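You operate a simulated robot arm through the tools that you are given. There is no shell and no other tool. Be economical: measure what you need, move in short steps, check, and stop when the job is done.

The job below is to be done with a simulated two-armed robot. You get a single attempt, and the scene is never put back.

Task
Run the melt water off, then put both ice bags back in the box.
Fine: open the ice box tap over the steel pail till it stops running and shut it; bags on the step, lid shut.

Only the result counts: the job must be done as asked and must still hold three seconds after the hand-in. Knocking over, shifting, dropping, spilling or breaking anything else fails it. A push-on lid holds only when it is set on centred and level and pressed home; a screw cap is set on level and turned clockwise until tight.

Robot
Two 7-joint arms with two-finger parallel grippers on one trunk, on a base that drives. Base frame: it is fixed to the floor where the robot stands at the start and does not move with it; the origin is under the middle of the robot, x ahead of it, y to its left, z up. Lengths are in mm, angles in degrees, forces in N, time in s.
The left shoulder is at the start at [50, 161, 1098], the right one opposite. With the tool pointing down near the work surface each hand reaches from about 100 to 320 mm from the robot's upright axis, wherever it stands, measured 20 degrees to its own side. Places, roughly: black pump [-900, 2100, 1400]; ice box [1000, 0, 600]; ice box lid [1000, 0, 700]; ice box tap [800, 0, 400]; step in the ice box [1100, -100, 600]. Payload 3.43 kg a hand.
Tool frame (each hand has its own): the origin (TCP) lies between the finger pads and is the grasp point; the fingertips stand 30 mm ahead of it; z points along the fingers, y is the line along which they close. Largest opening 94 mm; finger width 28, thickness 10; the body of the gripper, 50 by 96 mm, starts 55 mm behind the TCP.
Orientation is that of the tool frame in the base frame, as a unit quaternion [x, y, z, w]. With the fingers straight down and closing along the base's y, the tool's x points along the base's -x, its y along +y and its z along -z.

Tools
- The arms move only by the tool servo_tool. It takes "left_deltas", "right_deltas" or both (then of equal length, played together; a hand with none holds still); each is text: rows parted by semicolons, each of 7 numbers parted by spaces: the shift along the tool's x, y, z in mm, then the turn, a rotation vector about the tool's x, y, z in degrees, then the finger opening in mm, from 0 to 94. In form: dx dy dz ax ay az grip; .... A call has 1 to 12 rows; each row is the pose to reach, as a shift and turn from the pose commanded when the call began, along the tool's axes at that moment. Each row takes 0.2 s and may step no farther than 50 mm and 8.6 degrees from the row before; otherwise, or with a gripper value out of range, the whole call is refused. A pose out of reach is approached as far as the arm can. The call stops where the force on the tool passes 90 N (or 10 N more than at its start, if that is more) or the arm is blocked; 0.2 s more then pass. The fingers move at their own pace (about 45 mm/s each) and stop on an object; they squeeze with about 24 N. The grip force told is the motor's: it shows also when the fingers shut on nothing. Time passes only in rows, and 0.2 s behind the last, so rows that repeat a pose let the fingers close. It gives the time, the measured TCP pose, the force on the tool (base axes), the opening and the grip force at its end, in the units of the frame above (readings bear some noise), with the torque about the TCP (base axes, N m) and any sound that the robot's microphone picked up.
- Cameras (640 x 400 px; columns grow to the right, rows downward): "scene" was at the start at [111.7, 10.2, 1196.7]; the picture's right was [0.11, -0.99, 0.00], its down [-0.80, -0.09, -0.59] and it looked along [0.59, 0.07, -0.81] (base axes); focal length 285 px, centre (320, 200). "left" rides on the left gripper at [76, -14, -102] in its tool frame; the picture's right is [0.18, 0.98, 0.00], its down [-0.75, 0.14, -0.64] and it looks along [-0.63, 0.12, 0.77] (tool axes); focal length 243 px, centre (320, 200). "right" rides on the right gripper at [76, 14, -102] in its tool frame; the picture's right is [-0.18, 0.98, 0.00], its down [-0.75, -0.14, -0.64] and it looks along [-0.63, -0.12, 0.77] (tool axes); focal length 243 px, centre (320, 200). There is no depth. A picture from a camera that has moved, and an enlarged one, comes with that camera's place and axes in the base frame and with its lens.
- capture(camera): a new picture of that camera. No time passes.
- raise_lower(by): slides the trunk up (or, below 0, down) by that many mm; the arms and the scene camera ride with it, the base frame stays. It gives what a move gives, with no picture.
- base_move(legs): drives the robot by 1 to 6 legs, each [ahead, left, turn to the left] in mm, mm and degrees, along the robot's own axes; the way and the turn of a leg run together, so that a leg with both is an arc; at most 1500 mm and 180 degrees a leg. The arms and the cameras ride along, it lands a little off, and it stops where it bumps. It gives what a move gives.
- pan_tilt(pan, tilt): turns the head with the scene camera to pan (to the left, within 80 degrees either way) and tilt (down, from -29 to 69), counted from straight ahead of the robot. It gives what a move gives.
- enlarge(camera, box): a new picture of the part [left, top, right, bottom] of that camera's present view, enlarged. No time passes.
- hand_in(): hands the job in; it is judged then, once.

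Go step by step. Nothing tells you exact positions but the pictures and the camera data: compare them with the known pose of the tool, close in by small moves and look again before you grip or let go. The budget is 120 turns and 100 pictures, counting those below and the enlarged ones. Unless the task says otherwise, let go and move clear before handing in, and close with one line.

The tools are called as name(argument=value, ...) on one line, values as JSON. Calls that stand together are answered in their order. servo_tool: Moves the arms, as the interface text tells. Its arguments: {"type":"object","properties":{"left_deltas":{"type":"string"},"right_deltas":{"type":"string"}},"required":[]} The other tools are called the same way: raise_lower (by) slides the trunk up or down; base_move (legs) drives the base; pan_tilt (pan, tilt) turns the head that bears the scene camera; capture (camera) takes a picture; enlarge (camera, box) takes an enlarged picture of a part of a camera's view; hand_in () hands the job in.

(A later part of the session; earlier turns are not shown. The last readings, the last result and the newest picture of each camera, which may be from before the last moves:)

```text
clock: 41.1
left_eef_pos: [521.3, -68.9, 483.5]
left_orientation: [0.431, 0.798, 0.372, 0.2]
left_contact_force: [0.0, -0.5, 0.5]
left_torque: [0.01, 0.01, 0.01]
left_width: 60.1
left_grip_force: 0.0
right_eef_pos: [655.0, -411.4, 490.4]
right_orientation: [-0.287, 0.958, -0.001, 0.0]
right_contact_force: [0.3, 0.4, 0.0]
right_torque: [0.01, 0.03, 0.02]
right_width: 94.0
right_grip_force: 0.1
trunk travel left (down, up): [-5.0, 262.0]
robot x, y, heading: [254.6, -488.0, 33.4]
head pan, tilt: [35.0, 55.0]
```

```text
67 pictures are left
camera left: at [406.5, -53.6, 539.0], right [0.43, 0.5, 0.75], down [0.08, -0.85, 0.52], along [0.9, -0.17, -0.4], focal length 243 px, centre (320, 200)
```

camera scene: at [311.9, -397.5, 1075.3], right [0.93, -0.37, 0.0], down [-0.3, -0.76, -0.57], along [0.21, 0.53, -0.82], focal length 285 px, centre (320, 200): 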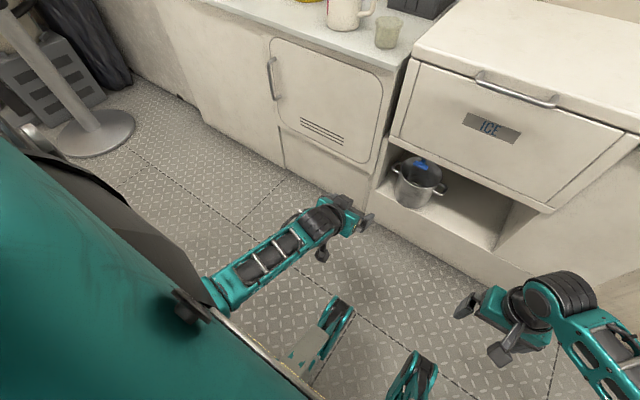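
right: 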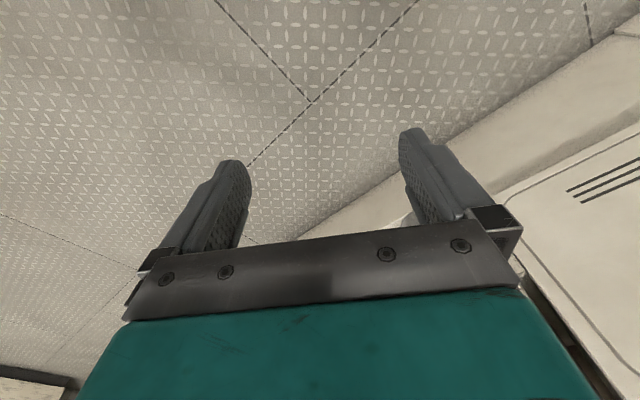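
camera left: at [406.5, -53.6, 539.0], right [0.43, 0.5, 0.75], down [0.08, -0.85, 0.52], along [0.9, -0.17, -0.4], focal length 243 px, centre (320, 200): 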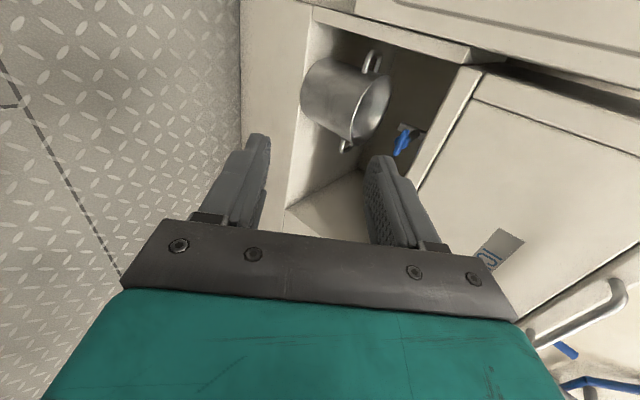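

The roll works and the tap is confirmed at (815, 32, 430). I lower the hand ~43 mm, flatten the tilt to ~28°, then drive in closer.

servo_tool(left_deltas="0 -11 9 -4 0 0 40; 0 -22 18 -8 0 0 34; 0 -33 28 -12 0 0 34; 0 -33 28 -12 0 0 34")

base_move(legs=[[0, -72, 0], [210, 0, 0]])

capture(camera="left")

pan_tilt(pan=20, tilt=60)

capture(camera="scene")

```text
clock: 42.1
left_eef_pos: [521.9, -70.7, 439.4]
left_orientation: [0.406, 0.755, 0.452, 0.245]
left_contact_force: [-1.7, -0.4, -0.2]
left_torque: [0.01, -0.02, 0.0]
left_width: 33.8
left_grip_force: 0.1
right_eef_pos: [655.2, -411.5, 489.4]
right_orientation: [-0.289, 0.957, -0.001, 0.001]
right_contact_force: [0.0, -0.5, 0.3]
right_torque: [0.04, -0.03, -0.04]
right_width: 94.1
right_grip_force: 0.2
trunk travel left (down, up): [-5.0, 262.0]
robot x, y, heading: [251.2, -488.1, 33.2]
head pan, tilt: [35.0, 55.0]
```

```text
clock: 44.6
left_eef_pos: [734.4, -11.5, 440.3]
left_orientation: [0.406, 0.755, 0.453, 0.244]
left_contact_force: [0.1, -0.5, 0.0]
left_torque: [-0.01, 0.01, 0.01]
left_width: 33.9
left_grip_force: 0.1
right_eef_pos: [870.9, -353.8, 488.9]
right_orientation: [-0.29, 0.957, -0.001, 0.001]
right_contact_force: [0.0, -0.2, -0.8]
right_torque: [0.0, -0.01, 0.0]
right_width: 94.3
right_grip_force: 0.0
trunk travel left (down, up): [-5.0, 262.0]
robot x, y, heading: [467.8, -435.1, 33.8]
head pan, tilt: [35.0, 55.0]
```

```text
66 pictures are left
camera left: at [611.6, -2.4, 476.1], right [0.28, 0.41, 0.87], down [0.0, -0.9, 0.43], along [0.96, -0.12, -0.25], focal length 243 px, centre (320, 200)
```

left: 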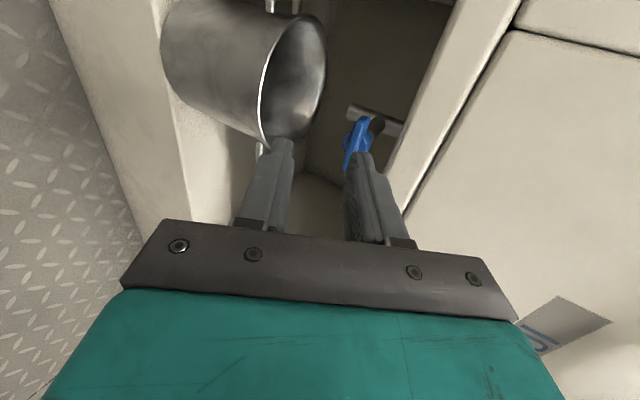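

```text
clock: 45.4
left_eef_pos: [734.4, -11.8, 440.2]
left_orientation: [0.405, 0.755, 0.454, 0.244]
left_contact_force: [-0.1, 0.8, -0.3]
left_torque: [-0.02, 0.01, 0.05]
left_width: 34.1
left_grip_force: 0.2
right_eef_pos: [871.4, -353.3, 488.3]
right_orientation: [-0.29, 0.957, -0.001, 0.0]
right_contact_force: [-0.1, 0.9, 0.4]
right_torque: [0.01, 0.0, -0.01]
right_width: 93.8
right_grip_force: 0.1
trunk travel left (down, up): [-5.0, 262.0]
robot x, y, heading: [466.3, -431.9, 33.8]
head pan, tilt: [20.0, 60.0]
```

```text
65 pictures are left
camera scene: at [539.8, -354.6, 1069.3], right [0.81, -0.59, 0.0], down [-0.51, -0.7, -0.5], along [0.3, 0.4, -0.87], focal length 285 px, centre (320, 200)
```

scene: 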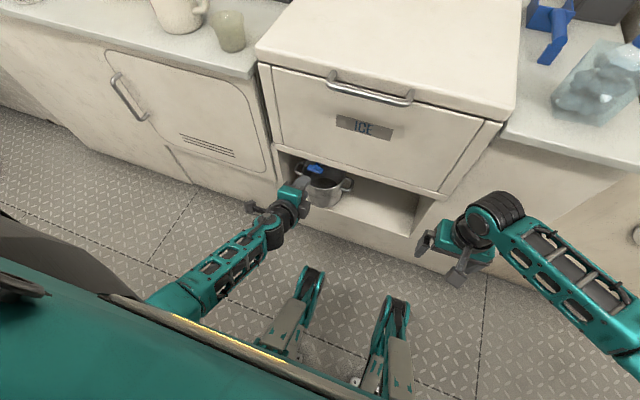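

The tap is now ~75 mm straight ahead of the TCP and ~10 mm to the right. I drive ahead 40 more, then check before the last bit.

base_move(legs=[[40, -10, 0]])

capture(camera="left")

enlarge(camera="scene", box=[240, 140, 400, 240])

```text
clock: 46.3
left_eef_pos: [773.3, 1.6, 441.0]
left_orientation: [0.405, 0.755, 0.454, 0.245]
left_contact_force: [0.2, -1.1, -0.2]
left_torque: [-0.01, -0.02, 0.04]
left_width: 33.8
left_grip_force: 0.1
right_eef_pos: [909.8, -339.7, 489.5]
right_orientation: [-0.289, 0.957, 0.0, -0.001]
right_contact_force: [1.0, 0.2, 0.3]
right_torque: [0.0, 0.01, 0.01]
right_width: 94.0
right_grip_force: 0.0
trunk travel left (down, up): [-5.0, 262.0]
robot x, y, heading: [506.9, -418.5, 33.5]
head pan, tilt: [20.0, 60.0]
```

```text
64 pictures are left
camera left: at [650.9, 11.9, 476.2], right [0.28, 0.41, 0.87], down [0.0, -0.9, 0.43], along [0.96, -0.12, -0.25], focal length 243 px, centre (320, 200)
```

left: 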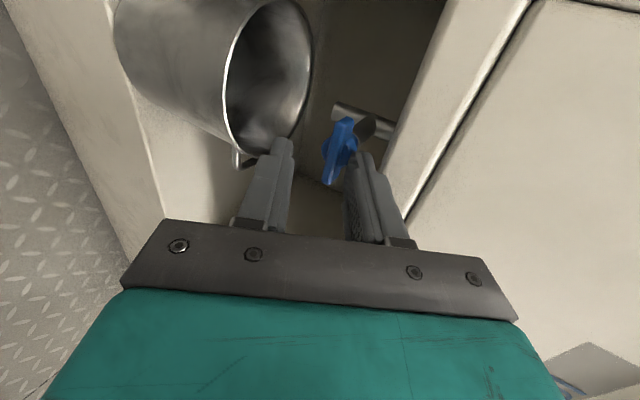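

```text
4.00 times, centred on (320, 190) of scene
camera zoom: at [578.6, -340.6, 1069.2], right [0.81, -0.59, 0.0], down [-0.51, -0.7, -0.5], along [0.3, 0.4, -0.87], focal length 1141 px, centre (320, 240)
```

zoom: 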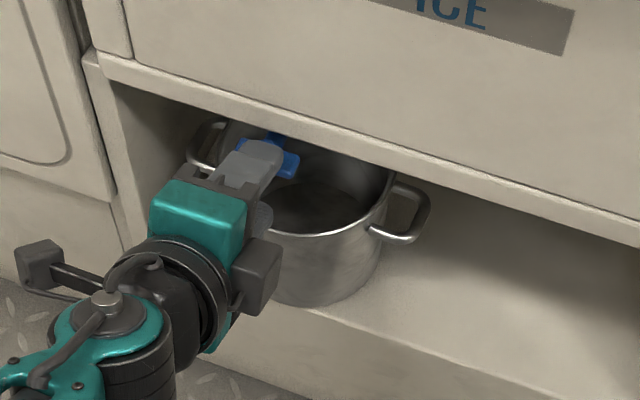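

Aligned; I move in the remaining ~34 mm so the fingertips straddle the bar, and check.

servo_tool(left_deltas="0 4.5 10.5 0 0 0 34; 0 9 21 0 0 0 34; 0 13.6 31.3 0 0 0 34; 0 13.6 31.3 0 0 0 34")

capture(camera="left")

enlarge(camera="scene", box=[260, 140, 356, 200])

```text
clock: 46.7
left_eef_pos: [773.4, 2.5, 437.2]
left_orientation: [0.406, 0.757, 0.451, 0.243]
left_contact_force: [-29.3, -17.3, 29.5]
left_torque: [0.69, -1.05, 0.13]
left_width: 39.5
left_grip_force: 5.6
right_eef_pos: [908.4, -339.9, 490.3]
right_orientation: [-0.291, 0.957, 0.0, 0.001]
right_contact_force: [-0.6, 0.0, -0.1]
right_torque: [0.0, 0.0, 0.01]
right_width: 93.7
right_grip_force: 0.1
trunk travel left (down, up): [-5.0, 262.0]
robot x, y, heading: [504.1, -422.5, 33.8]
head pan, tilt: [20.0, 60.0]
stopped in row 2 (left hand): the force on the tool passed its limit at 113 N (the readings are from after the stop); the commanded pose is now the measured one
```

```text
62 pictures are left
camera left: at [650.6, 11.6, 474.5], right [0.29, 0.41, 0.87], down [0.0, -0.9, 0.43], along [0.96, -0.12, -0.26], focal length 243 px, centre (320, 200)
```

left: 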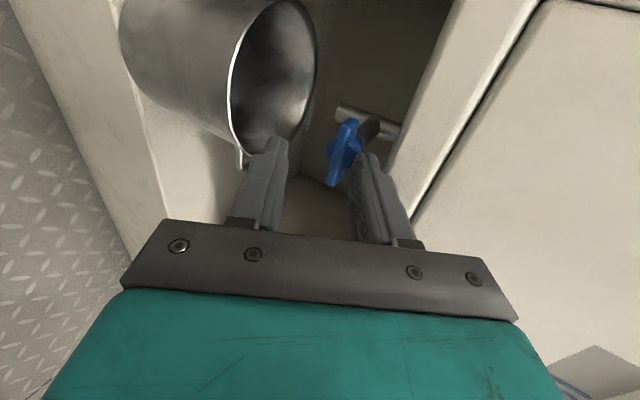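

```text
6.67 times, centred on (308, 170) of scene
camera zoom: at [575.1, -343.4, 1070.1], right [0.81, -0.59, 0.0], down [-0.51, -0.7, -0.5], along [0.3, 0.41, -0.86], focal length 1901 px, centre (400, 400)
```

zoom: 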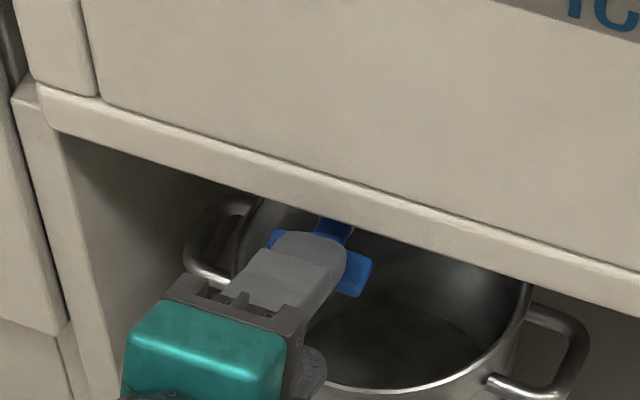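

The upper finger touched the bar: the bar is about 10 mm nearer and slightly higher than I took it ((805, 28, 434)). I back off a little, open to 44, raise, and go in again.

servo_tool(left_deltas="2 6 -10 0 0 0 44; 3.7 14 -10 0 0 0 44; 3.7 16 -4 0 0 0 44; 3.7 16 4 0 0 0 44; 3.7 16 12 0 0 0 44; 3.7 16 19 0 0 0 44")

capture(camera="left")

enlarge(camera="scene", box=[260, 140, 356, 200])

```text
clock: 47.6
left_eef_pos: [769.8, 3.4, 445.8]
left_orientation: [0.409, 0.758, 0.447, 0.241]
left_contact_force: [-28.9, -15.8, 22.4]
left_torque: [0.62, -1.39, -0.22]
left_width: 46.5
left_grip_force: 2.1
right_eef_pos: [906.1, -340.8, 491.4]
right_orientation: [-0.292, 0.956, -0.001, 0.002]
right_contact_force: [0.0, 0.4, -0.5]
right_torque: [0.01, -0.03, 0.03]
right_width: 93.6
right_grip_force: 0.1
trunk travel left (down, up): [-5.0, 262.0]
robot x, y, heading: [502.8, -420.5, 33.7]
head pan, tilt: [20.0, 60.0]
stopped in row 4 (left hand): the force on the tool passed its limit at 106 N (the readings are from after the stop); the commanded pose is now the measured one
```

```text
60 pictures are left
camera left: at [647.4, 14.1, 484.6], right [0.3, 0.42, 0.86], down [0.0, -0.9, 0.43], along [0.95, -0.13, -0.27], focal length 243 px, centre (320, 200)
```

left: 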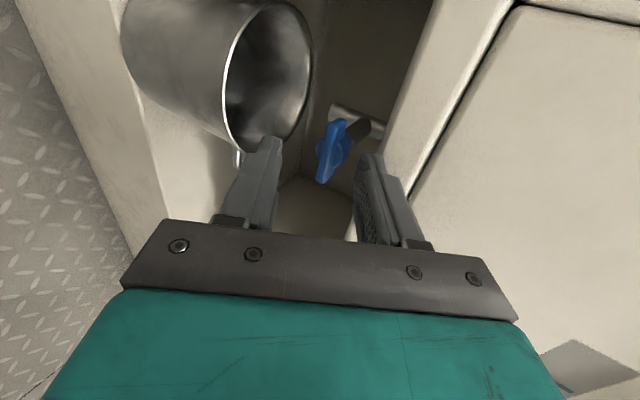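

```text
6.67 times, centred on (308, 170) of scene
camera zoom: at [574.1, -343.4, 1069.9], right [0.81, -0.59, 0.0], down [-0.51, -0.7, -0.5], along [0.3, 0.41, -0.86], focal length 1901 px, centre (400, 400)
```

zoom: 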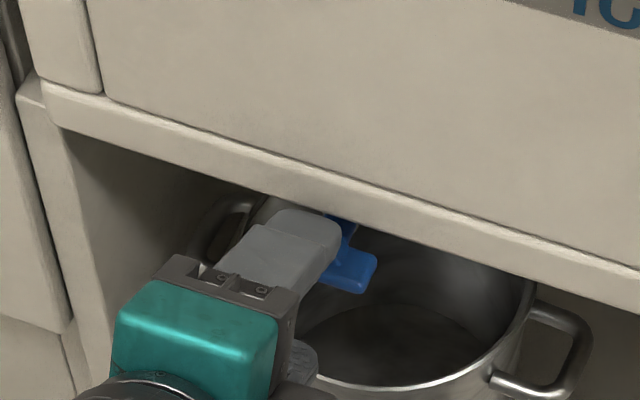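

The upper finger caught the lip above the tap (bottom edge ≈465). With a narrower opening (30) and the axis exactly through the bar (805, 27, 431) it clears, so I retry along that line.

servo_tool(left_deltas="0 0 -12 0 0 0 30; 0 0 -14 0 0 0 30; 0 7.8 -8 0 0 0 30; 0 7.8 4 0 0 0 30; 0 7.8 15 0 0 0 30; 0 7.8 26 0 0 0 30; 0 7.8 26 0 0 0 30")

capture(camera="left")

```text
clock: 49.0
left_eef_pos: [785.2, 15.1, 441.6]
left_orientation: [0.412, 0.757, 0.446, 0.241]
left_contact_force: [-34.1, -18.9, 32.6]
left_torque: [1.08, -1.36, 0.09]
left_width: 35.4
left_grip_force: 5.1
right_eef_pos: [905.1, -338.9, 491.7]
right_orientation: [-0.293, 0.956, 0.001, 0.003]
right_contact_force: [-0.3, 0.5, -0.8]
right_torque: [0.0, -0.01, 0.02]
right_width: 93.9
right_grip_force: 0.0
trunk travel left (down, up): [-5.0, 262.0]
robot x, y, heading: [501.2, -418.4, 34.1]
head pan, tilt: [20.0, 60.0]
stopped in row 6 (left hand): the force on the tool passed its limit at 114 N (the readings are from after the stop); the commanded pose is now the measured one
```

```text
58 pictures are left
camera left: at [662.7, 25.0, 479.7], right [0.3, 0.41, 0.86], down [0.0, -0.9, 0.43], along [0.95, -0.13, -0.27], focal length 243 px, centre (320, 200)
```

left: 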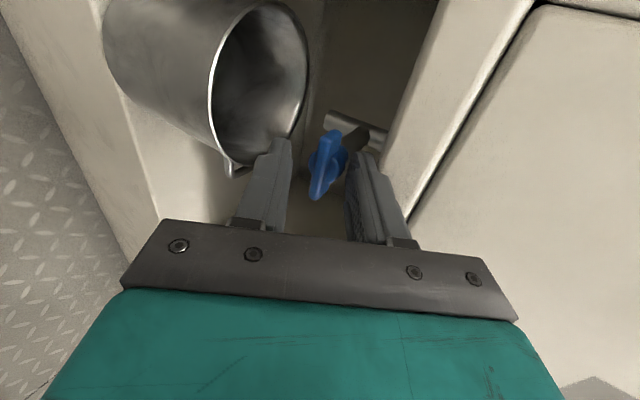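

The fingers straddle the bar now, with the tips just past it. I ease off 2 mm and close to feel the bar.

servo_tool(left_deltas="0 0 -2 0 0 0 26; 0 0 -2 0 0 0 5; 0 0 -2 0 0 0 5; 0 0 -2 0 0 0 5; 0 0 -2 0 0 0 5")

enlarge(camera="left", box=[200, 80, 440, 230])

```text
clock: 50.2
left_eef_pos: [786.1, 16.1, 445.2]
left_orientation: [0.41, 0.756, 0.449, 0.242]
left_contact_force: [-13.0, -2.4, 39.0]
left_torque: [0.86, -1.19, -0.57]
left_width: 25.0
left_grip_force: 45.2
right_eef_pos: [906.7, -339.6, 490.2]
right_orientation: [-0.293, 0.956, 0.0, 0.003]
right_contact_force: [0.5, 0.3, 0.6]
right_torque: [0.03, -0.03, 0.0]
right_width: 94.2
right_grip_force: 0.1
trunk travel left (down, up): [-5.0, 262.0]
robot x, y, heading: [501.6, -422.0, 34.3]
head pan, tilt: [20.0, 60.0]
```

```text
2.67 times, centred on (320, 155) of left
camera zoom: at [664.6, 26.3, 483.2], right [0.3, 0.41, 0.86], down [0.0, -0.9, 0.43], along [0.96, -0.13, -0.27], focal length 647 px, centre (320, 320)
```

zoom: 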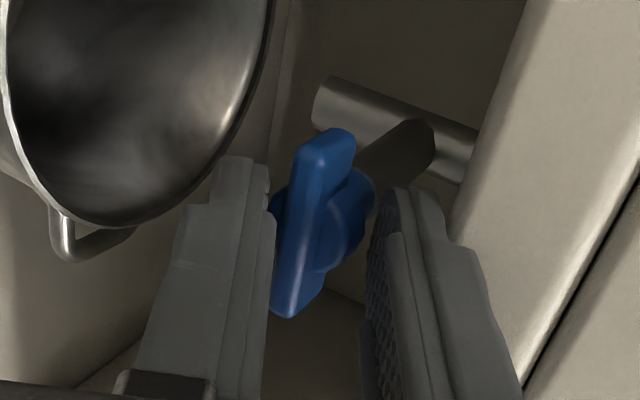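

The fingers closed on the round hub behind the bar (25 mm). I open, pull back ~9 mm, lift slightly, and close on the bar alone.

servo_tool(left_deltas="0 0 0 0 0 0 32; 0 2 -5 0 0 0 32; 0 4 -9 0 0 0 32; 0 4 -9 0 0 0 5; 0 4 -9 0 0 0 5; 0 4 -9 0 0 0 5; 0 4 -9 0 0 0 5")

enlarge(camera="left", box=[200, 80, 440, 230])

```text
clock: 51.8
left_eef_pos: [779.5, 11.8, 449.7]
left_orientation: [0.412, 0.758, 0.446, 0.239]
left_contact_force: [-9.1, -2.6, 23.3]
left_torque: [0.35, -0.53, -0.2]
left_width: 17.4
left_grip_force: 45.4
right_eef_pos: [906.5, -338.9, 490.5]
right_orientation: [-0.294, 0.956, 0.0, 0.002]
right_contact_force: [0.1, 0.2, 0.5]
right_torque: [0.04, -0.04, 0.0]
right_width: 93.8
right_grip_force: 0.1
trunk travel left (down, up): [-5.0, 262.0]
robot x, y, heading: [505.5, -418.4, 34.0]
head pan, tilt: [20.0, 60.0]
```

```text
2.67 times, centred on (320, 155) of left
camera zoom: at [657.4, 22.2, 487.9], right [0.3, 0.41, 0.86], down [0.0, -0.9, 0.43], along [0.95, -0.13, -0.27], focal length 647 px, centre (320, 320)
```

zoom: 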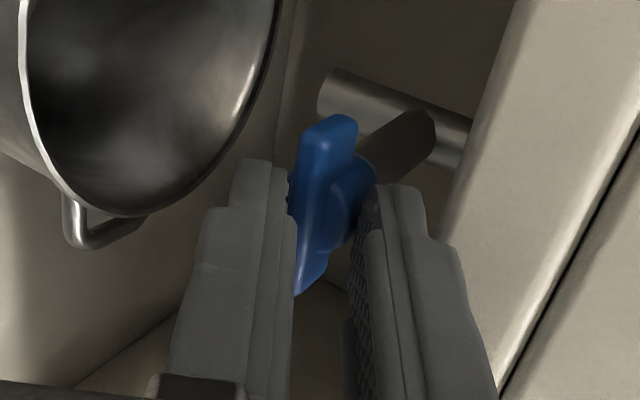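

The bar is now gripped (17 mm). I turn it counter-clockwise (negative about the tool axis), first 40°, watching torque and sound.

servo_tool(left_deltas="0 0 0 0 0 -6 5; 0 0 0 0 0 -12 5; 0 0 0 0 0 -18 5; 0 0 0 0 0 -24 5; 0 0 0 0 0 -30 5; 0 0 0 0 0 -36 5; 0 0 0 0 0 -42 5")

enlarge(camera="left", box=[200, 60, 440, 210])

```text
clock: 53.4
left_eef_pos: [778.3, 12.0, 447.2]
left_orientation: [0.11, 0.857, 0.33, 0.381]
left_contact_force: [-36.2, -5.1, 26.7]
left_torque: [0.72, -0.86, -0.65]
left_width: 16.9
left_grip_force: 45.2
right_eef_pos: [905.5, -339.5, 490.7]
right_orientation: [-0.293, 0.956, 0.0, 0.002]
right_contact_force: [-0.2, 0.7, 0.0]
right_torque: [-0.01, -0.02, -0.01]
right_width: 94.1
right_grip_force: 0.0
trunk travel left (down, up): [-5.0, 262.0]
robot x, y, heading: [502.1, -423.4, 34.2]
head pan, tilt: [20.0, 60.0]
```

```text
2.67 times, centred on (320, 135) of left
camera zoom: at [652.2, -14.6, 445.0], right [-0.19, 0.83, 0.53], down [0.04, -0.53, 0.85], along [0.98, 0.18, 0.07], focal length 647 px, centre (320, 373)
```

zoom: 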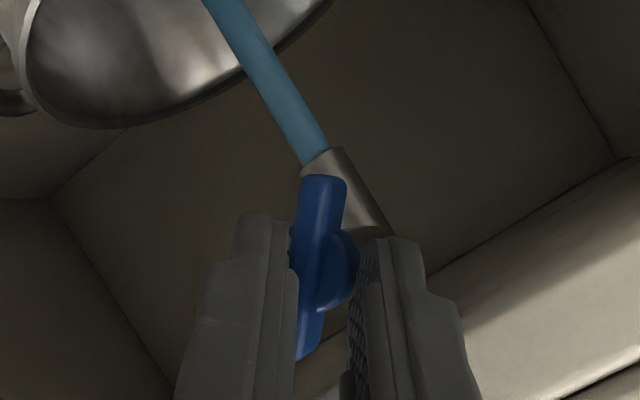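

Water is running into the pail. I turn on toward fully open.

servo_tool(left_deltas="0 0 -1 0 0 -8 5; 0 0 -1 0 0 -16 5; 0 0 -1 0 0 -24 5; 0 0 -1 0 0 -32 5; 0 0 -1 0 0 -40 5; 0 0 -1 0 0 -46 5; 0 0 -1 0 0 -46 5; 0 0 -1 0 0 -46 5")

enlarge(camera="left", box=[200, 60, 440, 210])

```text
clock: 55.2
left_eef_pos: [776.9, 7.8, 445.6]
left_orientation: [-0.233, 0.833, 0.152, 0.478]
left_contact_force: [-32.2, -19.2, 14.8]
left_torque: [0.05, -0.03, 0.02]
left_width: 17.5
left_grip_force: 11.5
right_eef_pos: [905.3, -340.5, 489.0]
right_orientation: [-0.294, 0.956, 0.0, 0.002]
right_contact_force: [0.4, 0.4, -0.3]
right_torque: [0.03, -0.01, 0.01]
right_width: 93.7
right_grip_force: 0.0
trunk travel left (down, up): [-5.0, 262.0]
robot x, y, heading: [503.7, -418.8, 34.2]
head pan, tilt: [20.0, 60.0]
```

```text
2.67 times, centred on (320, 135) of left
camera zoom: at [678.0, -71.5, 431.3], right [-0.6, 0.79, -0.13], down [-0.22, 0.0, 0.98], along [0.77, 0.62, 0.17], focal length 647 px, centre (320, 373)
```

zoom: 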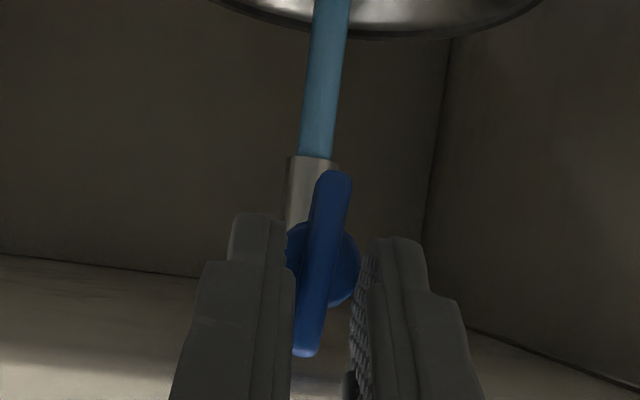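

The tap is fully open with the stream falling in the pail. I hold and wait, checking the stream.

servo_tool(left_deltas="0 0 -1 0 0 0 22; 0 0 -1 0 0 0 22; 0 0 -1 0 0 0 22; 0 0 -1 0 0 0 22; 0 0 -1 0 0 0 22; 0 0 -1 0 0 0 22; 0 0 -1 0 0 0 22; 0 0 -1 0 0 0 22; 0 0 -1 0 0 0 22; 0 0 -1 0 0 0 22; 0 0 -1 0 0 0 22; 0 0 -1 0 0 0 22")

servo_tool(left_deltas="0 0 0 0 0 0 22; 0 0 0 0 0 0 22; 0 0 0 0 0 0 22; 0 0 0 0 0 0 22; 0 0 0 0 0 0 22; 0 0 0 0 0 0 22; 0 0 0 0 0 0 22; 0 0 0 0 0 0 22; 0 0 0 0 0 0 22; 0 0 0 0 0 0 22; 0 0 0 0 0 0 22; 0 0 0 0 0 0 22")

servo_tool(left_deltas="0 0 0 0 0 0 22; 0 0 0 0 0 0 22; 0 0 0 0 0 0 22; 0 0 0 0 0 0 22; 0 0 0 0 0 0 22; 0 0 0 0 0 0 22; 0 0 0 0 0 0 22; 0 0 0 0 0 0 22; 0 0 0 0 0 0 22; 0 0 0 0 0 0 22; 0 0 0 0 0 0 22; 0 0 0 0 0 0 22")

servo_tool(left_deltas="0 0 0 0 0 0 22; 0 0 0 0 0 0 22; 0 0 0 0 0 0 22; 0 0 0 0 0 0 22; 0 0 0 0 0 0 22; 0 0 0 0 0 0 22; 0 0 0 0 0 0 22; 0 0 0 0 0 0 22; 0 0 0 0 0 0 22; 0 0 0 0 0 0 22; 0 0 0 0 0 0 22; 0 0 0 0 0 0 22")

enlarge(camera="left", box=[160, 0, 480, 200])

```text
clock: 57.8
left_eef_pos: [776.8, 10.3, 447.6]
left_orientation: [-0.231, 0.833, 0.152, 0.48]
left_contact_force: [-0.3, -2.9, 2.9]
left_torque: [-0.01, -0.04, -0.11]
left_width: 23.6
left_grip_force: 1.0
right_eef_pos: [907.4, -338.7, 490.0]
right_orientation: [-0.293, 0.956, -0.001, 0.001]
right_contact_force: [0.7, -0.6, -0.7]
right_torque: [-0.04, 0.0, -0.02]
right_width: 94.1
right_grip_force: 0.0
trunk travel left (down, up): [-5.0, 262.0]
robot x, y, heading: [505.3, -420.3, 34.2]
head pan, tilt: [20.0, 60.0]
```

```text
clock: 60.4
left_eef_pos: [777.7, 10.2, 446.8]
left_orientation: [-0.232, 0.833, 0.152, 0.479]
left_contact_force: [-1.4, -3.8, 1.8]
left_torque: [-0.02, -0.05, -0.11]
left_width: 23.2
left_grip_force: 0.8
right_eef_pos: [906.5, -338.7, 489.0]
right_orientation: [-0.293, 0.956, -0.001, 0.001]
right_contact_force: [-0.4, -1.1, -0.1]
right_torque: [-0.01, 0.0, -0.01]
right_width: 94.0
right_grip_force: 0.0
trunk travel left (down, up): [-5.0, 262.0]
robot x, y, heading: [503.0, -415.9, 34.2]
head pan, tilt: [20.0, 60.0]
```

```text
clock: 63.0
left_eef_pos: [777.0, 9.9, 447.5]
left_orientation: [-0.232, 0.832, 0.153, 0.48]
left_contact_force: [-1.9, -3.1, 1.8]
left_torque: [-0.03, -0.04, -0.1]
left_width: 23.1
left_grip_force: 1.5
right_eef_pos: [907.2, -338.6, 490.4]
right_orientation: [-0.293, 0.956, 0.0, 0.001]
right_contact_force: [-0.2, -0.6, -0.8]
right_torque: [0.01, 0.01, 0.0]
right_width: 93.9
right_grip_force: 0.1
trunk travel left (down, up): [-5.0, 262.0]
robot x, y, heading: [506.2, -420.4, 34.2]
head pan, tilt: [20.0, 60.0]
```

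```text
clock: 65.6
left_eef_pos: [777.7, 10.5, 448.1]
left_orientation: [-0.231, 0.833, 0.152, 0.479]
left_contact_force: [-0.6, -3.5, 2.0]
left_torque: [-0.04, -0.02, -0.09]
left_width: 23.3
left_grip_force: 0.9
right_eef_pos: [906.7, -339.6, 489.7]
right_orientation: [-0.293, 0.956, -0.002, 0.001]
right_contact_force: [0.2, -0.4, -0.2]
right_torque: [0.01, 0.03, -0.01]
right_width: 94.0
right_grip_force: 0.0
trunk travel left (down, up): [-5.0, 262.0]
robot x, y, heading: [503.5, -421.8, 34.2]
head pan, tilt: [20.0, 60.0]
```

```text
2.00 times, centred on (320, 100) of left
camera zoom: at [678.3, -69.2, 432.5], right [-0.6, 0.79, -0.13], down [-0.22, -0.01, 0.98], along [0.77, 0.62, 0.17], focal length 485 px, centre (320, 400)
```

zoom: 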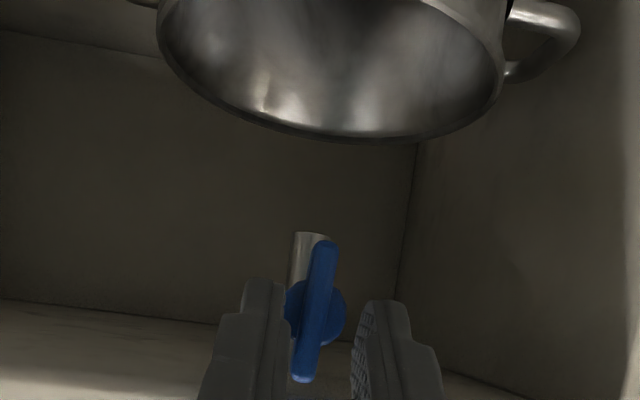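

The stream has stopped. I grip again and turn the bar back clockwise to horizontal.

servo_tool(left_deltas="0 0 0 0 0 0 5; 0 0 0 0 0 0 5; 0 0 0 0 0 8.4 5; 0 0 0 0 0 16.8 5; 0 0 0 0 0 25.2 5; 0 0 0 0 0 33.6 5; 0 0 0 0 0 42 5; 0 0 0 0 0 50.4 5; 0 0 0 0 0 58.8 5; 0 0 0 0 0 67.2 5; 0 0 0 0 0 75.6 5; 0 0 0 0 0 84 5")

enlarge(camera="left", box=[200, 80, 440, 230])

```text
clock: 68.2
left_eef_pos: [779.9, 8.0, 451.4]
left_orientation: [0.385, 0.771, 0.437, 0.257]
left_contact_force: [-45.7, -44.9, 46.3]
left_torque: [-0.48, -1.11, -0.16]
left_width: 12.8
left_grip_force: 6.6
right_eef_pos: [905.7, -340.1, 490.5]
right_orientation: [-0.294, 0.956, 0.001, 0.003]
right_contact_force: [0.8, 0.1, -0.1]
right_torque: [0.02, -0.03, 0.03]
right_width: 93.9
right_grip_force: 0.1
trunk travel left (down, up): [-5.0, 262.0]
robot x, y, heading: [500.1, -421.5, 34.0]
head pan, tilt: [20.0, 60.0]
```

```text
2.67 times, centred on (320, 155) of left
camera zoom: at [654.2, 16.0, 484.3], right [0.26, 0.47, 0.84], down [0.01, -0.88, 0.48], along [0.97, -0.11, -0.23], focal length 647 px, centre (320, 320)
```

zoom: 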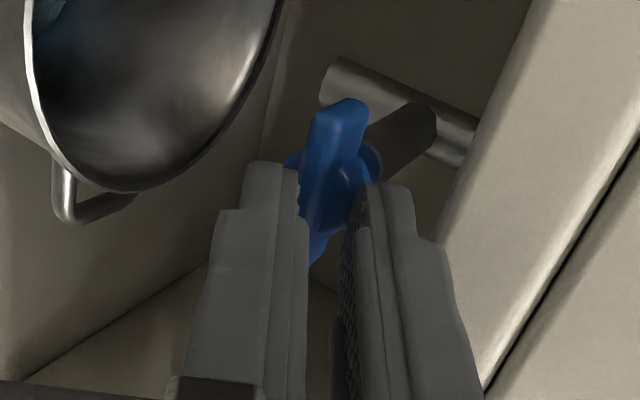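

Nearly shut; a few degrees more, to the stop.

servo_tool(left_deltas="0 0 -2 0 0 5 5; 0 0 -2 0 0 10 5; 0 0 -2 0 0 14 5; 0 0 -2 0 0 14 5")

enlarge(camera="left", box=[200, 80, 440, 230])

```text
clock: 69.2
left_eef_pos: [775.4, 9.9, 449.3]
left_orientation: [0.477, 0.721, 0.463, 0.196]
left_contact_force: [-31.3, -23.5, 24.0]
left_torque: [-0.02, -0.51, -0.05]
left_width: 10.2
left_grip_force: 4.5
right_eef_pos: [907.2, -339.9, 489.9]
right_orientation: [-0.294, 0.956, 0.0, 0.002]
right_contact_force: [-0.4, 1.1, -0.4]
right_torque: [0.02, 0.01, -0.02]
right_width: 93.8
right_grip_force: 0.1
trunk travel left (down, up): [-5.0, 262.0]
robot x, y, heading: [502.8, -419.5, 33.9]
head pan, tilt: [20.0, 60.0]
```

```text
2.67 times, centred on (320, 155) of left
camera zoom: at [657.9, 25.1, 500.0], right [0.41, 0.27, 0.87], down [-0.04, -0.95, 0.32], along [0.91, -0.17, -0.38], focal length 647 px, centre (320, 320)
```

zoom: 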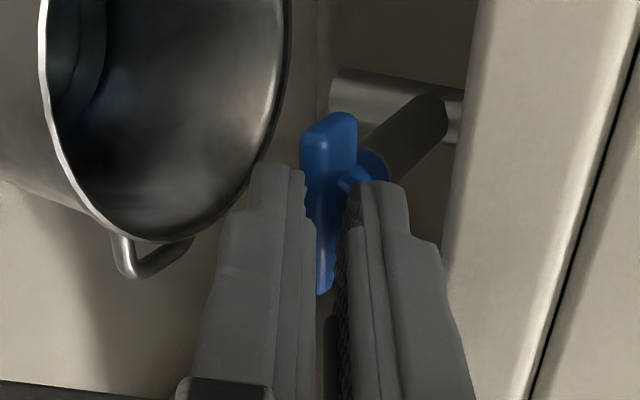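

I open, withdraw the hand and check the bar's final attitude.

servo_tool(left_deltas="0 0 0 0 0 0 26; 0 0 -2 0 0 0 26; 0 0 -25 0 0 0 30; 0 0 -50 0 0 0 30; 0 0 -80 0 0 0 30")

capture(camera="left")

pan_tilt(pan=15, tilt=55)

capture(camera="scene")

```text
clock: 70.4
left_eef_pos: [717.5, -29.7, 488.8]
left_orientation: [0.476, 0.721, 0.462, 0.199]
left_contact_force: [0.0, 0.1, -0.2]
left_torque: [0.02, 0.01, -0.01]
left_width: 30.0
left_grip_force: 0.1
right_eef_pos: [905.9, -339.2, 489.6]
right_orientation: [-0.294, 0.956, 0.0, 0.0]
right_contact_force: [0.9, -0.1, -0.1]
right_torque: [0.0, -0.03, -0.02]
right_width: 94.2
right_grip_force: 0.0
trunk travel left (down, up): [-5.0, 262.0]
robot x, y, heading: [503.3, -424.7, 34.1]
head pan, tilt: [20.0, 60.0]
```

```text
50 pictures are left
camera left: at [600.3, -13.6, 539.1], right [0.41, 0.28, 0.87], down [-0.04, -0.95, 0.32], along [0.91, -0.17, -0.37], focal length 243 px, centre (320, 200)
```

left: 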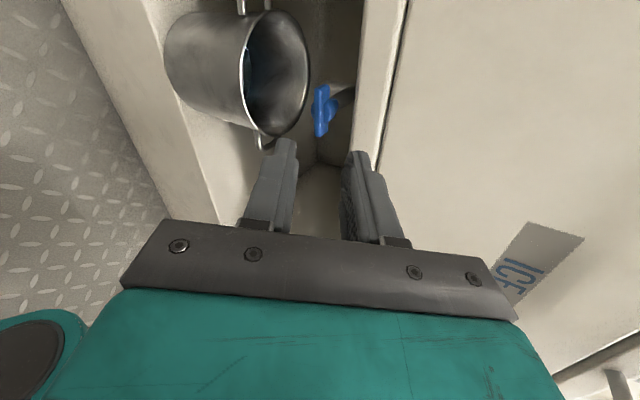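

```text
clock: 71.1
left_eef_pos: [716.7, -29.4, 487.4]
left_orientation: [0.476, 0.721, 0.463, 0.199]
left_contact_force: [0.3, -0.1, -0.5]
left_torque: [0.03, -0.05, -0.02]
left_width: 30.0
left_grip_force: 0.1
right_eef_pos: [905.8, -339.8, 489.1]
right_orientation: [-0.293, 0.956, -0.001, 0.0]
right_contact_force: [-0.3, -0.4, 0.0]
right_torque: [0.0, 0.02, 0.03]
right_width: 94.0
right_grip_force: 0.1
trunk travel left (down, up): [-5.0, 262.0]
robot x, y, heading: [502.7, -418.8, 34.4]
head pan, tilt: [15.0, 55.0]
```

```text
49 pictures are left
camera scene: at [583.4, -341.3, 1075.3], right [0.76, -0.65, 0.0], down [-0.54, -0.62, -0.57], along [0.38, 0.43, -0.82], focal length 285 px, centre (320, 200)
```

scene: 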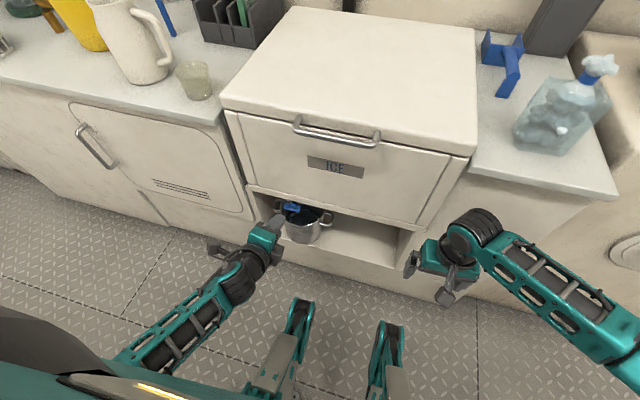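

enlarge(camera="scene", box=[250, 180, 346, 240])

enlarge(camera="left", box=[240, 50, 400, 150])

```text
6.67 times, centred on (298, 210) of scene
camera zoom: at [583.4, -341.3, 1075.3], right [0.76, -0.65, 0.0], down [-0.54, -0.62, -0.57], along [0.38, 0.43, -0.82], focal length 1901 px, centre (467, 133)
```

zoom: 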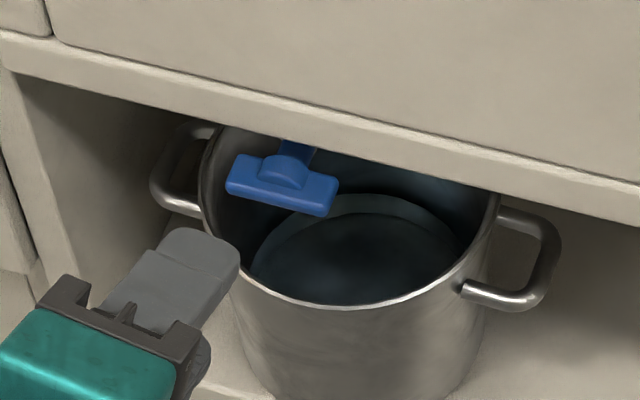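

```text
4.00 times, centred on (320, 100) of left
camera zoom: at [600.1, -13.5, 538.5], right [0.41, 0.28, 0.87], down [-0.04, -0.95, 0.32], along [0.91, -0.17, -0.37], focal length 970 px, centre (320, 600)
```

zoom: 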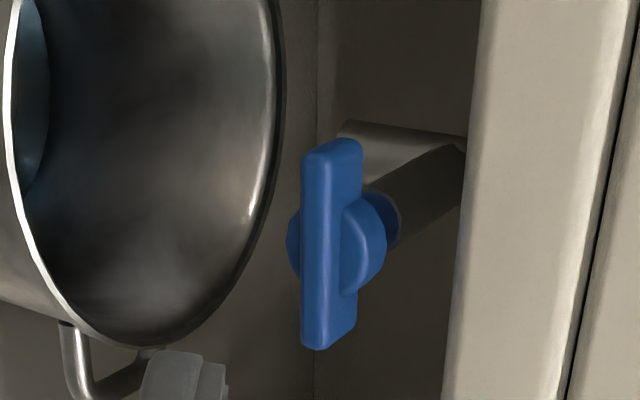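

The tap is shut again (bar parallel to the lip) and the pail holds the melt water. Next the lid: I raise the trunk and look at the handle with the left hand camera.

base_move(legs=[[-60, 0, -2]])

raise_lower(by=240)

capture(camera="left")

pan_tilt(pan=0, tilt=50)

capture(camera="scene")

```text
clock: 72.1
left_eef_pos: [679.4, -69.7, 487.5]
left_orientation: [0.489, 0.712, 0.459, 0.208]
left_contact_force: [0.4, 0.3, 0.8]
left_torque: [-0.03, -0.05, 0.01]
left_width: 29.8
left_grip_force: 0.1
right_eef_pos: [858.5, -386.1, 489.2]
right_orientation: [-0.276, 0.961, -0.001, 0.001]
right_contact_force: [-0.5, 0.5, -0.8]
right_torque: [0.02, 0.01, 0.03]
right_width: 94.1
right_grip_force: 0.0
trunk travel left (down, up): [-5.0, 262.0]
robot x, y, heading: [453.6, -453.1, 32.0]
head pan, tilt: [15.0, 55.0]
```

```text
clock: 74.6
left_eef_pos: [678.7, -70.0, 727.9]
left_orientation: [0.489, 0.712, 0.459, 0.208]
left_contact_force: [-0.3, -0.1, 1.1]
left_torque: [-0.02, 0.04, -0.01]
left_width: 30.0
left_grip_force: 0.0
right_eef_pos: [858.1, -385.4, 728.7]
right_orientation: [-0.276, 0.961, -0.001, 0.001]
right_contact_force: [0.1, 0.1, 0.0]
right_torque: [0.01, 0.01, -0.02]
right_width: 94.0
right_grip_force: 0.0
trunk travel left (down, up): [-245.0, 22.0]
robot x, y, heading: [455.4, -452.0, 32.0]
head pan, tilt: [15.0, 55.0]
```

```text
46 pictures are left
camera left: at [562.9, -50.6, 778.6], right [0.42, 0.26, 0.87], down [-0.08, -0.94, 0.32], along [0.91, -0.2, -0.37], focal length 243 px, centre (320, 200)
```

left: 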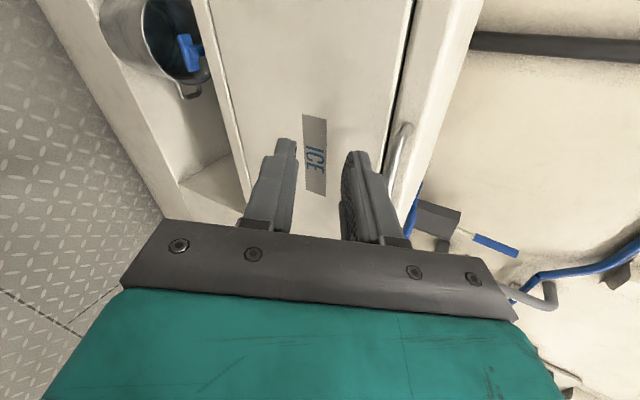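

```text
clock: 75.3
left_eef_pos: [678.6, -70.2, 728.0]
left_orientation: [0.489, 0.712, 0.459, 0.208]
left_contact_force: [-0.2, 0.2, 0.5]
left_torque: [-0.01, -0.02, -0.01]
left_width: 30.1
left_grip_force: 0.0
right_eef_pos: [857.6, -386.2, 729.4]
right_orientation: [-0.276, 0.961, -0.001, 0.0]
right_contact_force: [0.1, 0.3, 0.5]
right_torque: [-0.02, 0.0, 0.03]
right_width: 94.2
right_grip_force: 0.1
trunk travel left (down, up): [-245.0, 22.0]
robot x, y, heading: [455.7, -452.2, 32.0]
head pan, tilt: [0.0, 50.0]
```

```text
45 pictures are left
camera scene: at [550.9, -389.4, 1321.8], right [0.53, -0.85, 0.0], down [-0.65, -0.41, -0.64], along [0.54, 0.34, -0.77], focal length 285 px, centre (320, 200)
```

scene: 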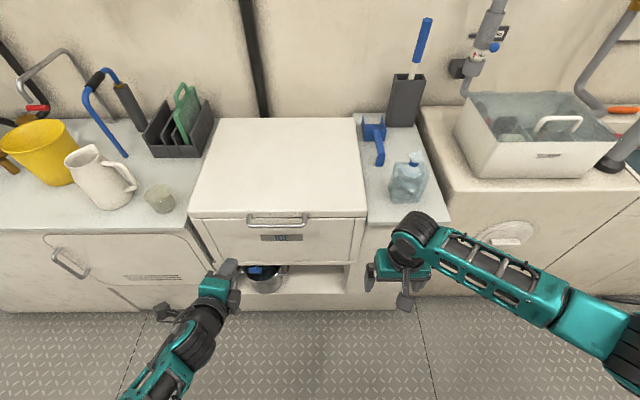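

The handle is around base (855, -69, ~730). I straighten the roll, shift right and approach, then measure it closer.

servo_tool(left_deltas="0 0 0 0 0 -5 40; 0 0 0 0 0 -10 40; 0 0 0 0 0 -10 40")

base_move(legs=[[70, -75, 0]])

capture(camera="left")

enlarge(camera="scene", box=[160, 180, 400, 330])

```text
clock: 76.1
left_eef_pos: [679.2, -70.0, 727.9]
left_orientation: [0.425, 0.752, 0.439, 0.247]
left_contact_force: [0.4, 0.2, 0.2]
left_torque: [0.02, -0.02, 0.03]
left_width: 39.9
left_grip_force: 0.1
right_eef_pos: [857.6, -387.0, 730.4]
right_orientation: [-0.277, 0.961, 0.0, 0.001]
right_contact_force: [0.8, -0.7, 0.6]
right_torque: [-0.01, -0.01, -0.04]
right_width: 93.9
right_grip_force: 0.1
trunk travel left (down, up): [-245.0, 22.0]
robot x, y, heading: [452.1, -451.4, 32.1]
head pan, tilt: [0.0, 50.0]
```

```text
clock: 77.5
left_eef_pos: [778.3, -97.8, 727.6]
left_orientation: [0.426, 0.752, 0.439, 0.247]
left_contact_force: [0.8, 0.5, -0.3]
left_torque: [-0.03, 0.01, 0.0]
left_width: 39.7
left_grip_force: 0.0
right_eef_pos: [955.1, -414.5, 730.2]
right_orientation: [-0.276, 0.961, -0.001, 0.001]
right_contact_force: [0.4, 0.6, -0.4]
right_torque: [-0.03, 0.02, -0.05]
right_width: 94.2
right_grip_force: 0.1
trunk travel left (down, up): [-245.0, 22.0]
robot x, y, heading: [553.5, -481.9, 32.0]
head pan, tilt: [0.0, 50.0]
```

```text
44 pictures are left
camera left: at [655.9, -82.7, 767.1], right [0.32, 0.41, 0.86], down [-0.03, -0.9, 0.44], along [0.95, -0.16, -0.28], focal length 243 px, centre (320, 200)
```

left: 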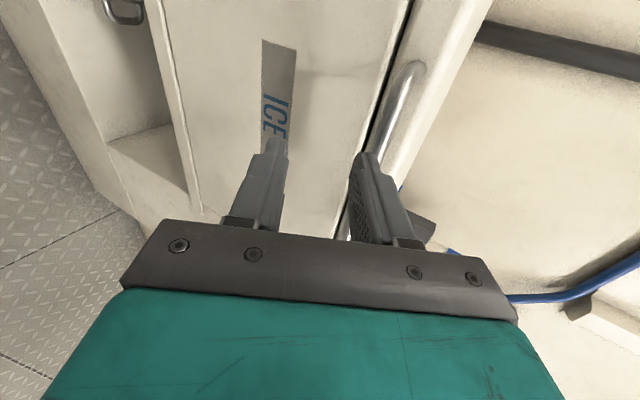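

```text
2.67 times, centred on (280, 255) of scene
camera zoom: at [648.8, -416.8, 1321.8], right [0.53, -0.85, 0.0], down [-0.65, -0.41, -0.64], along [0.54, 0.34, -0.77], focal length 760 px, centre (427, 53)
```

zoom: 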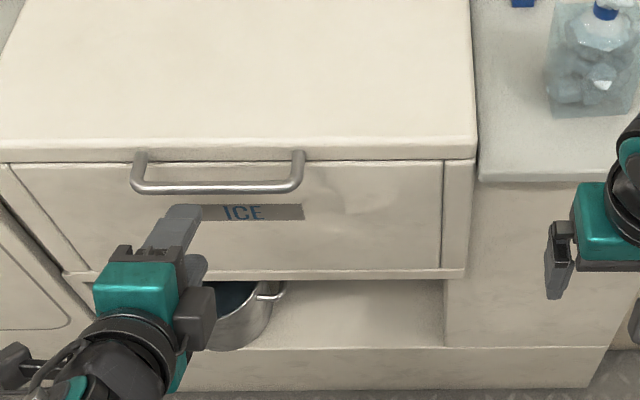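

The handle bar is at about F≈665 mm (along the box's normal), z≈733. I raise the hand 13 mm, go forward in steps and look.

servo_tool(left_deltas="0 11 -6 0 0 0 44; 0 18 6 0 0 0 44; 0 26 19 0 0 0 44; 0 33 32 0 0 0 44; 0 33 32 0 0 0 44")

capture(camera="left")

enlarge(camera="scene", box=[160, 180, 400, 330])

```text
clock: 78.7
left_eef_pos: [814.2, -73.7, 740.9]
left_orientation: [0.426, 0.752, 0.438, 0.247]
left_contact_force: [0.0, -1.4, -0.2]
left_torque: [0.01, 0.01, -0.01]
left_width: 44.2
left_grip_force: 0.1
right_eef_pos: [955.4, -415.0, 729.4]
right_orientation: [-0.275, 0.961, -0.001, 0.001]
right_contact_force: [-0.7, 0.2, 0.2]
right_torque: [-0.01, -0.01, 0.01]
right_width: 94.4
right_grip_force: 0.0
trunk travel left (down, up): [-245.0, 22.0]
robot x, y, heading: [549.4, -482.1, 32.3]
head pan, tilt: [0.0, 50.0]
```

```text
42 pictures are left
camera left: at [693.0, -59.3, 779.1], right [0.32, 0.41, 0.86], down [-0.03, -0.9, 0.44], along [0.95, -0.16, -0.28], focal length 243 px, centre (320, 200)
```

left: 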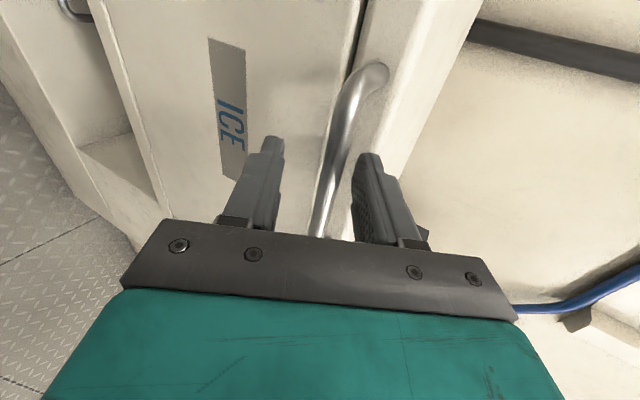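

```text
2.67 times, centred on (280, 255) of scene
camera zoom: at [648.5, -416.6, 1321.8], right [0.53, -0.85, 0.0], down [-0.65, -0.41, -0.64], along [0.54, 0.34, -0.77], focal length 760 px, centre (427, 53)
```

zoom: 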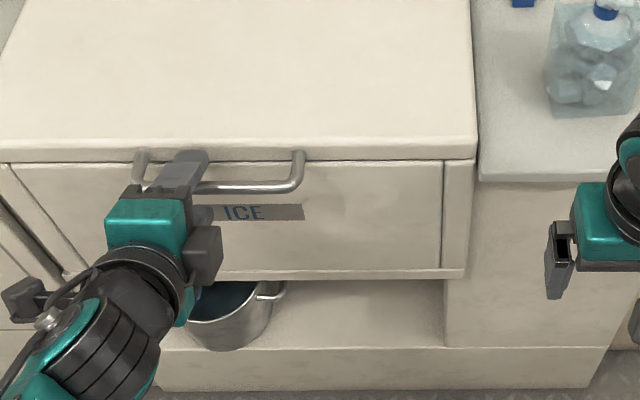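

The bar lies between the fingers. I close loosely around it and lift the lid about 20° along its arc.

servo_tool(left_deltas="0 0 0 0 0 0 16; 0 0 0 0 0 0 16; 0 18.9 -10.1 0 0 0 16; 0 38.1 -19.4 0 0 0 16; 0 57.8 -28 0 0 0 16; 0 77.6 -35.6 0 0 0 16; 0 98 -42.3 0 0 0 16; 0 118.6 -48.1 0 0 0 16; 0 139.4 -53 0 0 0 16; 0 160.4 -57.1 0 0 0 16")

capture(camera="scene")

```text
clock: 80.9
left_eef_pos: [840.7, -59.2, 909.5]
left_orientation: [0.425, 0.753, 0.438, 0.247]
left_contact_force: [0.7, 0.4, -1.2]
left_torque: [-0.03, 0.03, 0.0]
left_width: 16.0
left_grip_force: 0.0
right_eef_pos: [955.1, -414.2, 730.0]
right_orientation: [-0.276, 0.961, -0.001, 0.001]
right_contact_force: [1.1, 0.3, -0.5]
right_torque: [0.01, 0.0, 0.05]
right_width: 94.0
right_grip_force: 0.0
trunk travel left (down, up): [-245.0, 22.0]
robot x, y, heading: [550.3, -479.3, 32.1]
head pan, tilt: [0.0, 50.0]
```

```text
40 pictures are left
camera scene: at [648.4, -416.6, 1321.9], right [0.53, -0.85, 0.0], down [-0.65, -0.41, -0.64], along [0.54, 0.34, -0.77], focal length 285 px, centre (320, 200)
```

scene: 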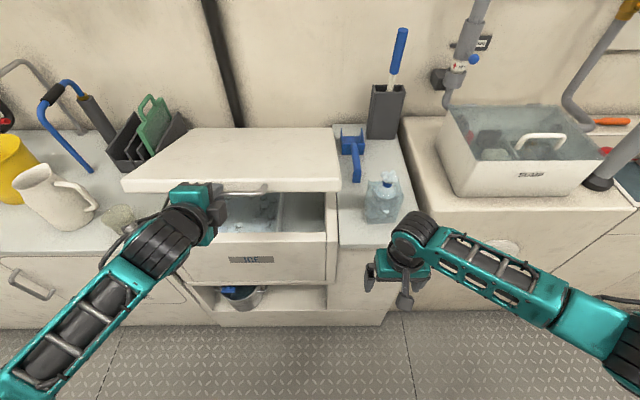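

The lid is hinged at the back and seems to stay where left (no load on the hand). I lift it on to about 50°.

servo_tool(left_deltas="0 42.5 -5.2 0 0 0 16; 0 85.2 -6.8 0 0 0 16; 0 127.9 -4.7 0 0 0 16; 0 170.3 1.2 0 0 0 16; 0 212 10.8 0 0 0 16; 0 252.7 23.9 0 0 0 16")

capture(camera="scene")

```text
clock: 82.3
left_eef_pos: [964.3, 15.5, 1117.1]
left_orientation: [0.426, 0.752, 0.439, 0.246]
left_contact_force: [-0.7, -0.2, -0.6]
left_torque: [0.01, 0.01, 0.03]
left_width: 16.1
left_grip_force: 0.1
right_eef_pos: [955.4, -415.1, 729.3]
right_orientation: [-0.276, 0.961, -0.001, 0.0]
right_contact_force: [-0.4, -0.7, -0.3]
right_torque: [-0.01, 0.0, -0.02]
right_width: 93.8
right_grip_force: 0.0
trunk travel left (down, up): [-245.0, 22.0]
robot x, y, heading: [550.7, -478.2, 31.8]
head pan, tilt: [0.0, 50.0]
```

```text
39 pictures are left
camera scene: at [648.7, -416.7, 1321.8], right [0.53, -0.85, 0.0], down [-0.65, -0.41, -0.64], along [0.54, 0.34, -0.77], focal length 285 px, centre (320, 200)
```

scene: 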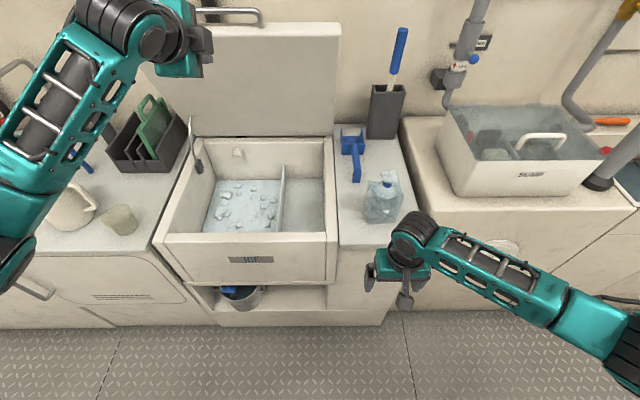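

The lid stands open, held by its stay. I zoom into the box to see the step, then free the left hand.

enlarge(camera="scene", box=[140, 0, 460, 260])

capture(camera="left")

```text
1.54 times, centred on (300, 130) of scene
camera zoom: at [648.7, -416.7, 1321.8], right [0.53, -0.85, 0.0], down [-0.65, -0.41, -0.64], along [0.54, 0.34, -0.77], focal length 439 px, centre (351, 308)
```

zoom: 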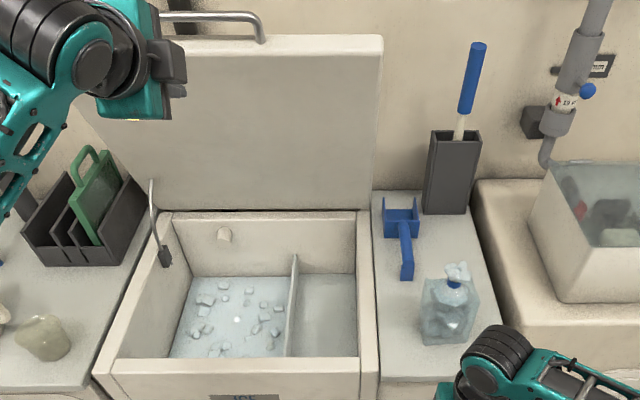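

```text
37 pictures are left
camera left: at [843.2, 30.8, 1156.9], right [0.32, 0.41, 0.86], down [-0.03, -0.9, 0.44], along [0.95, -0.17, -0.28], focal length 243 px, centre (320, 200)
```

left: 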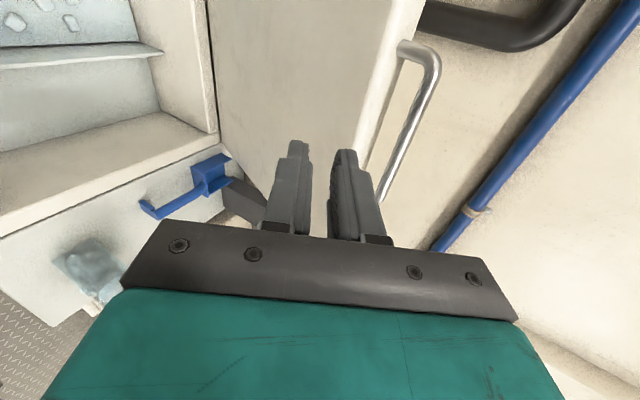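

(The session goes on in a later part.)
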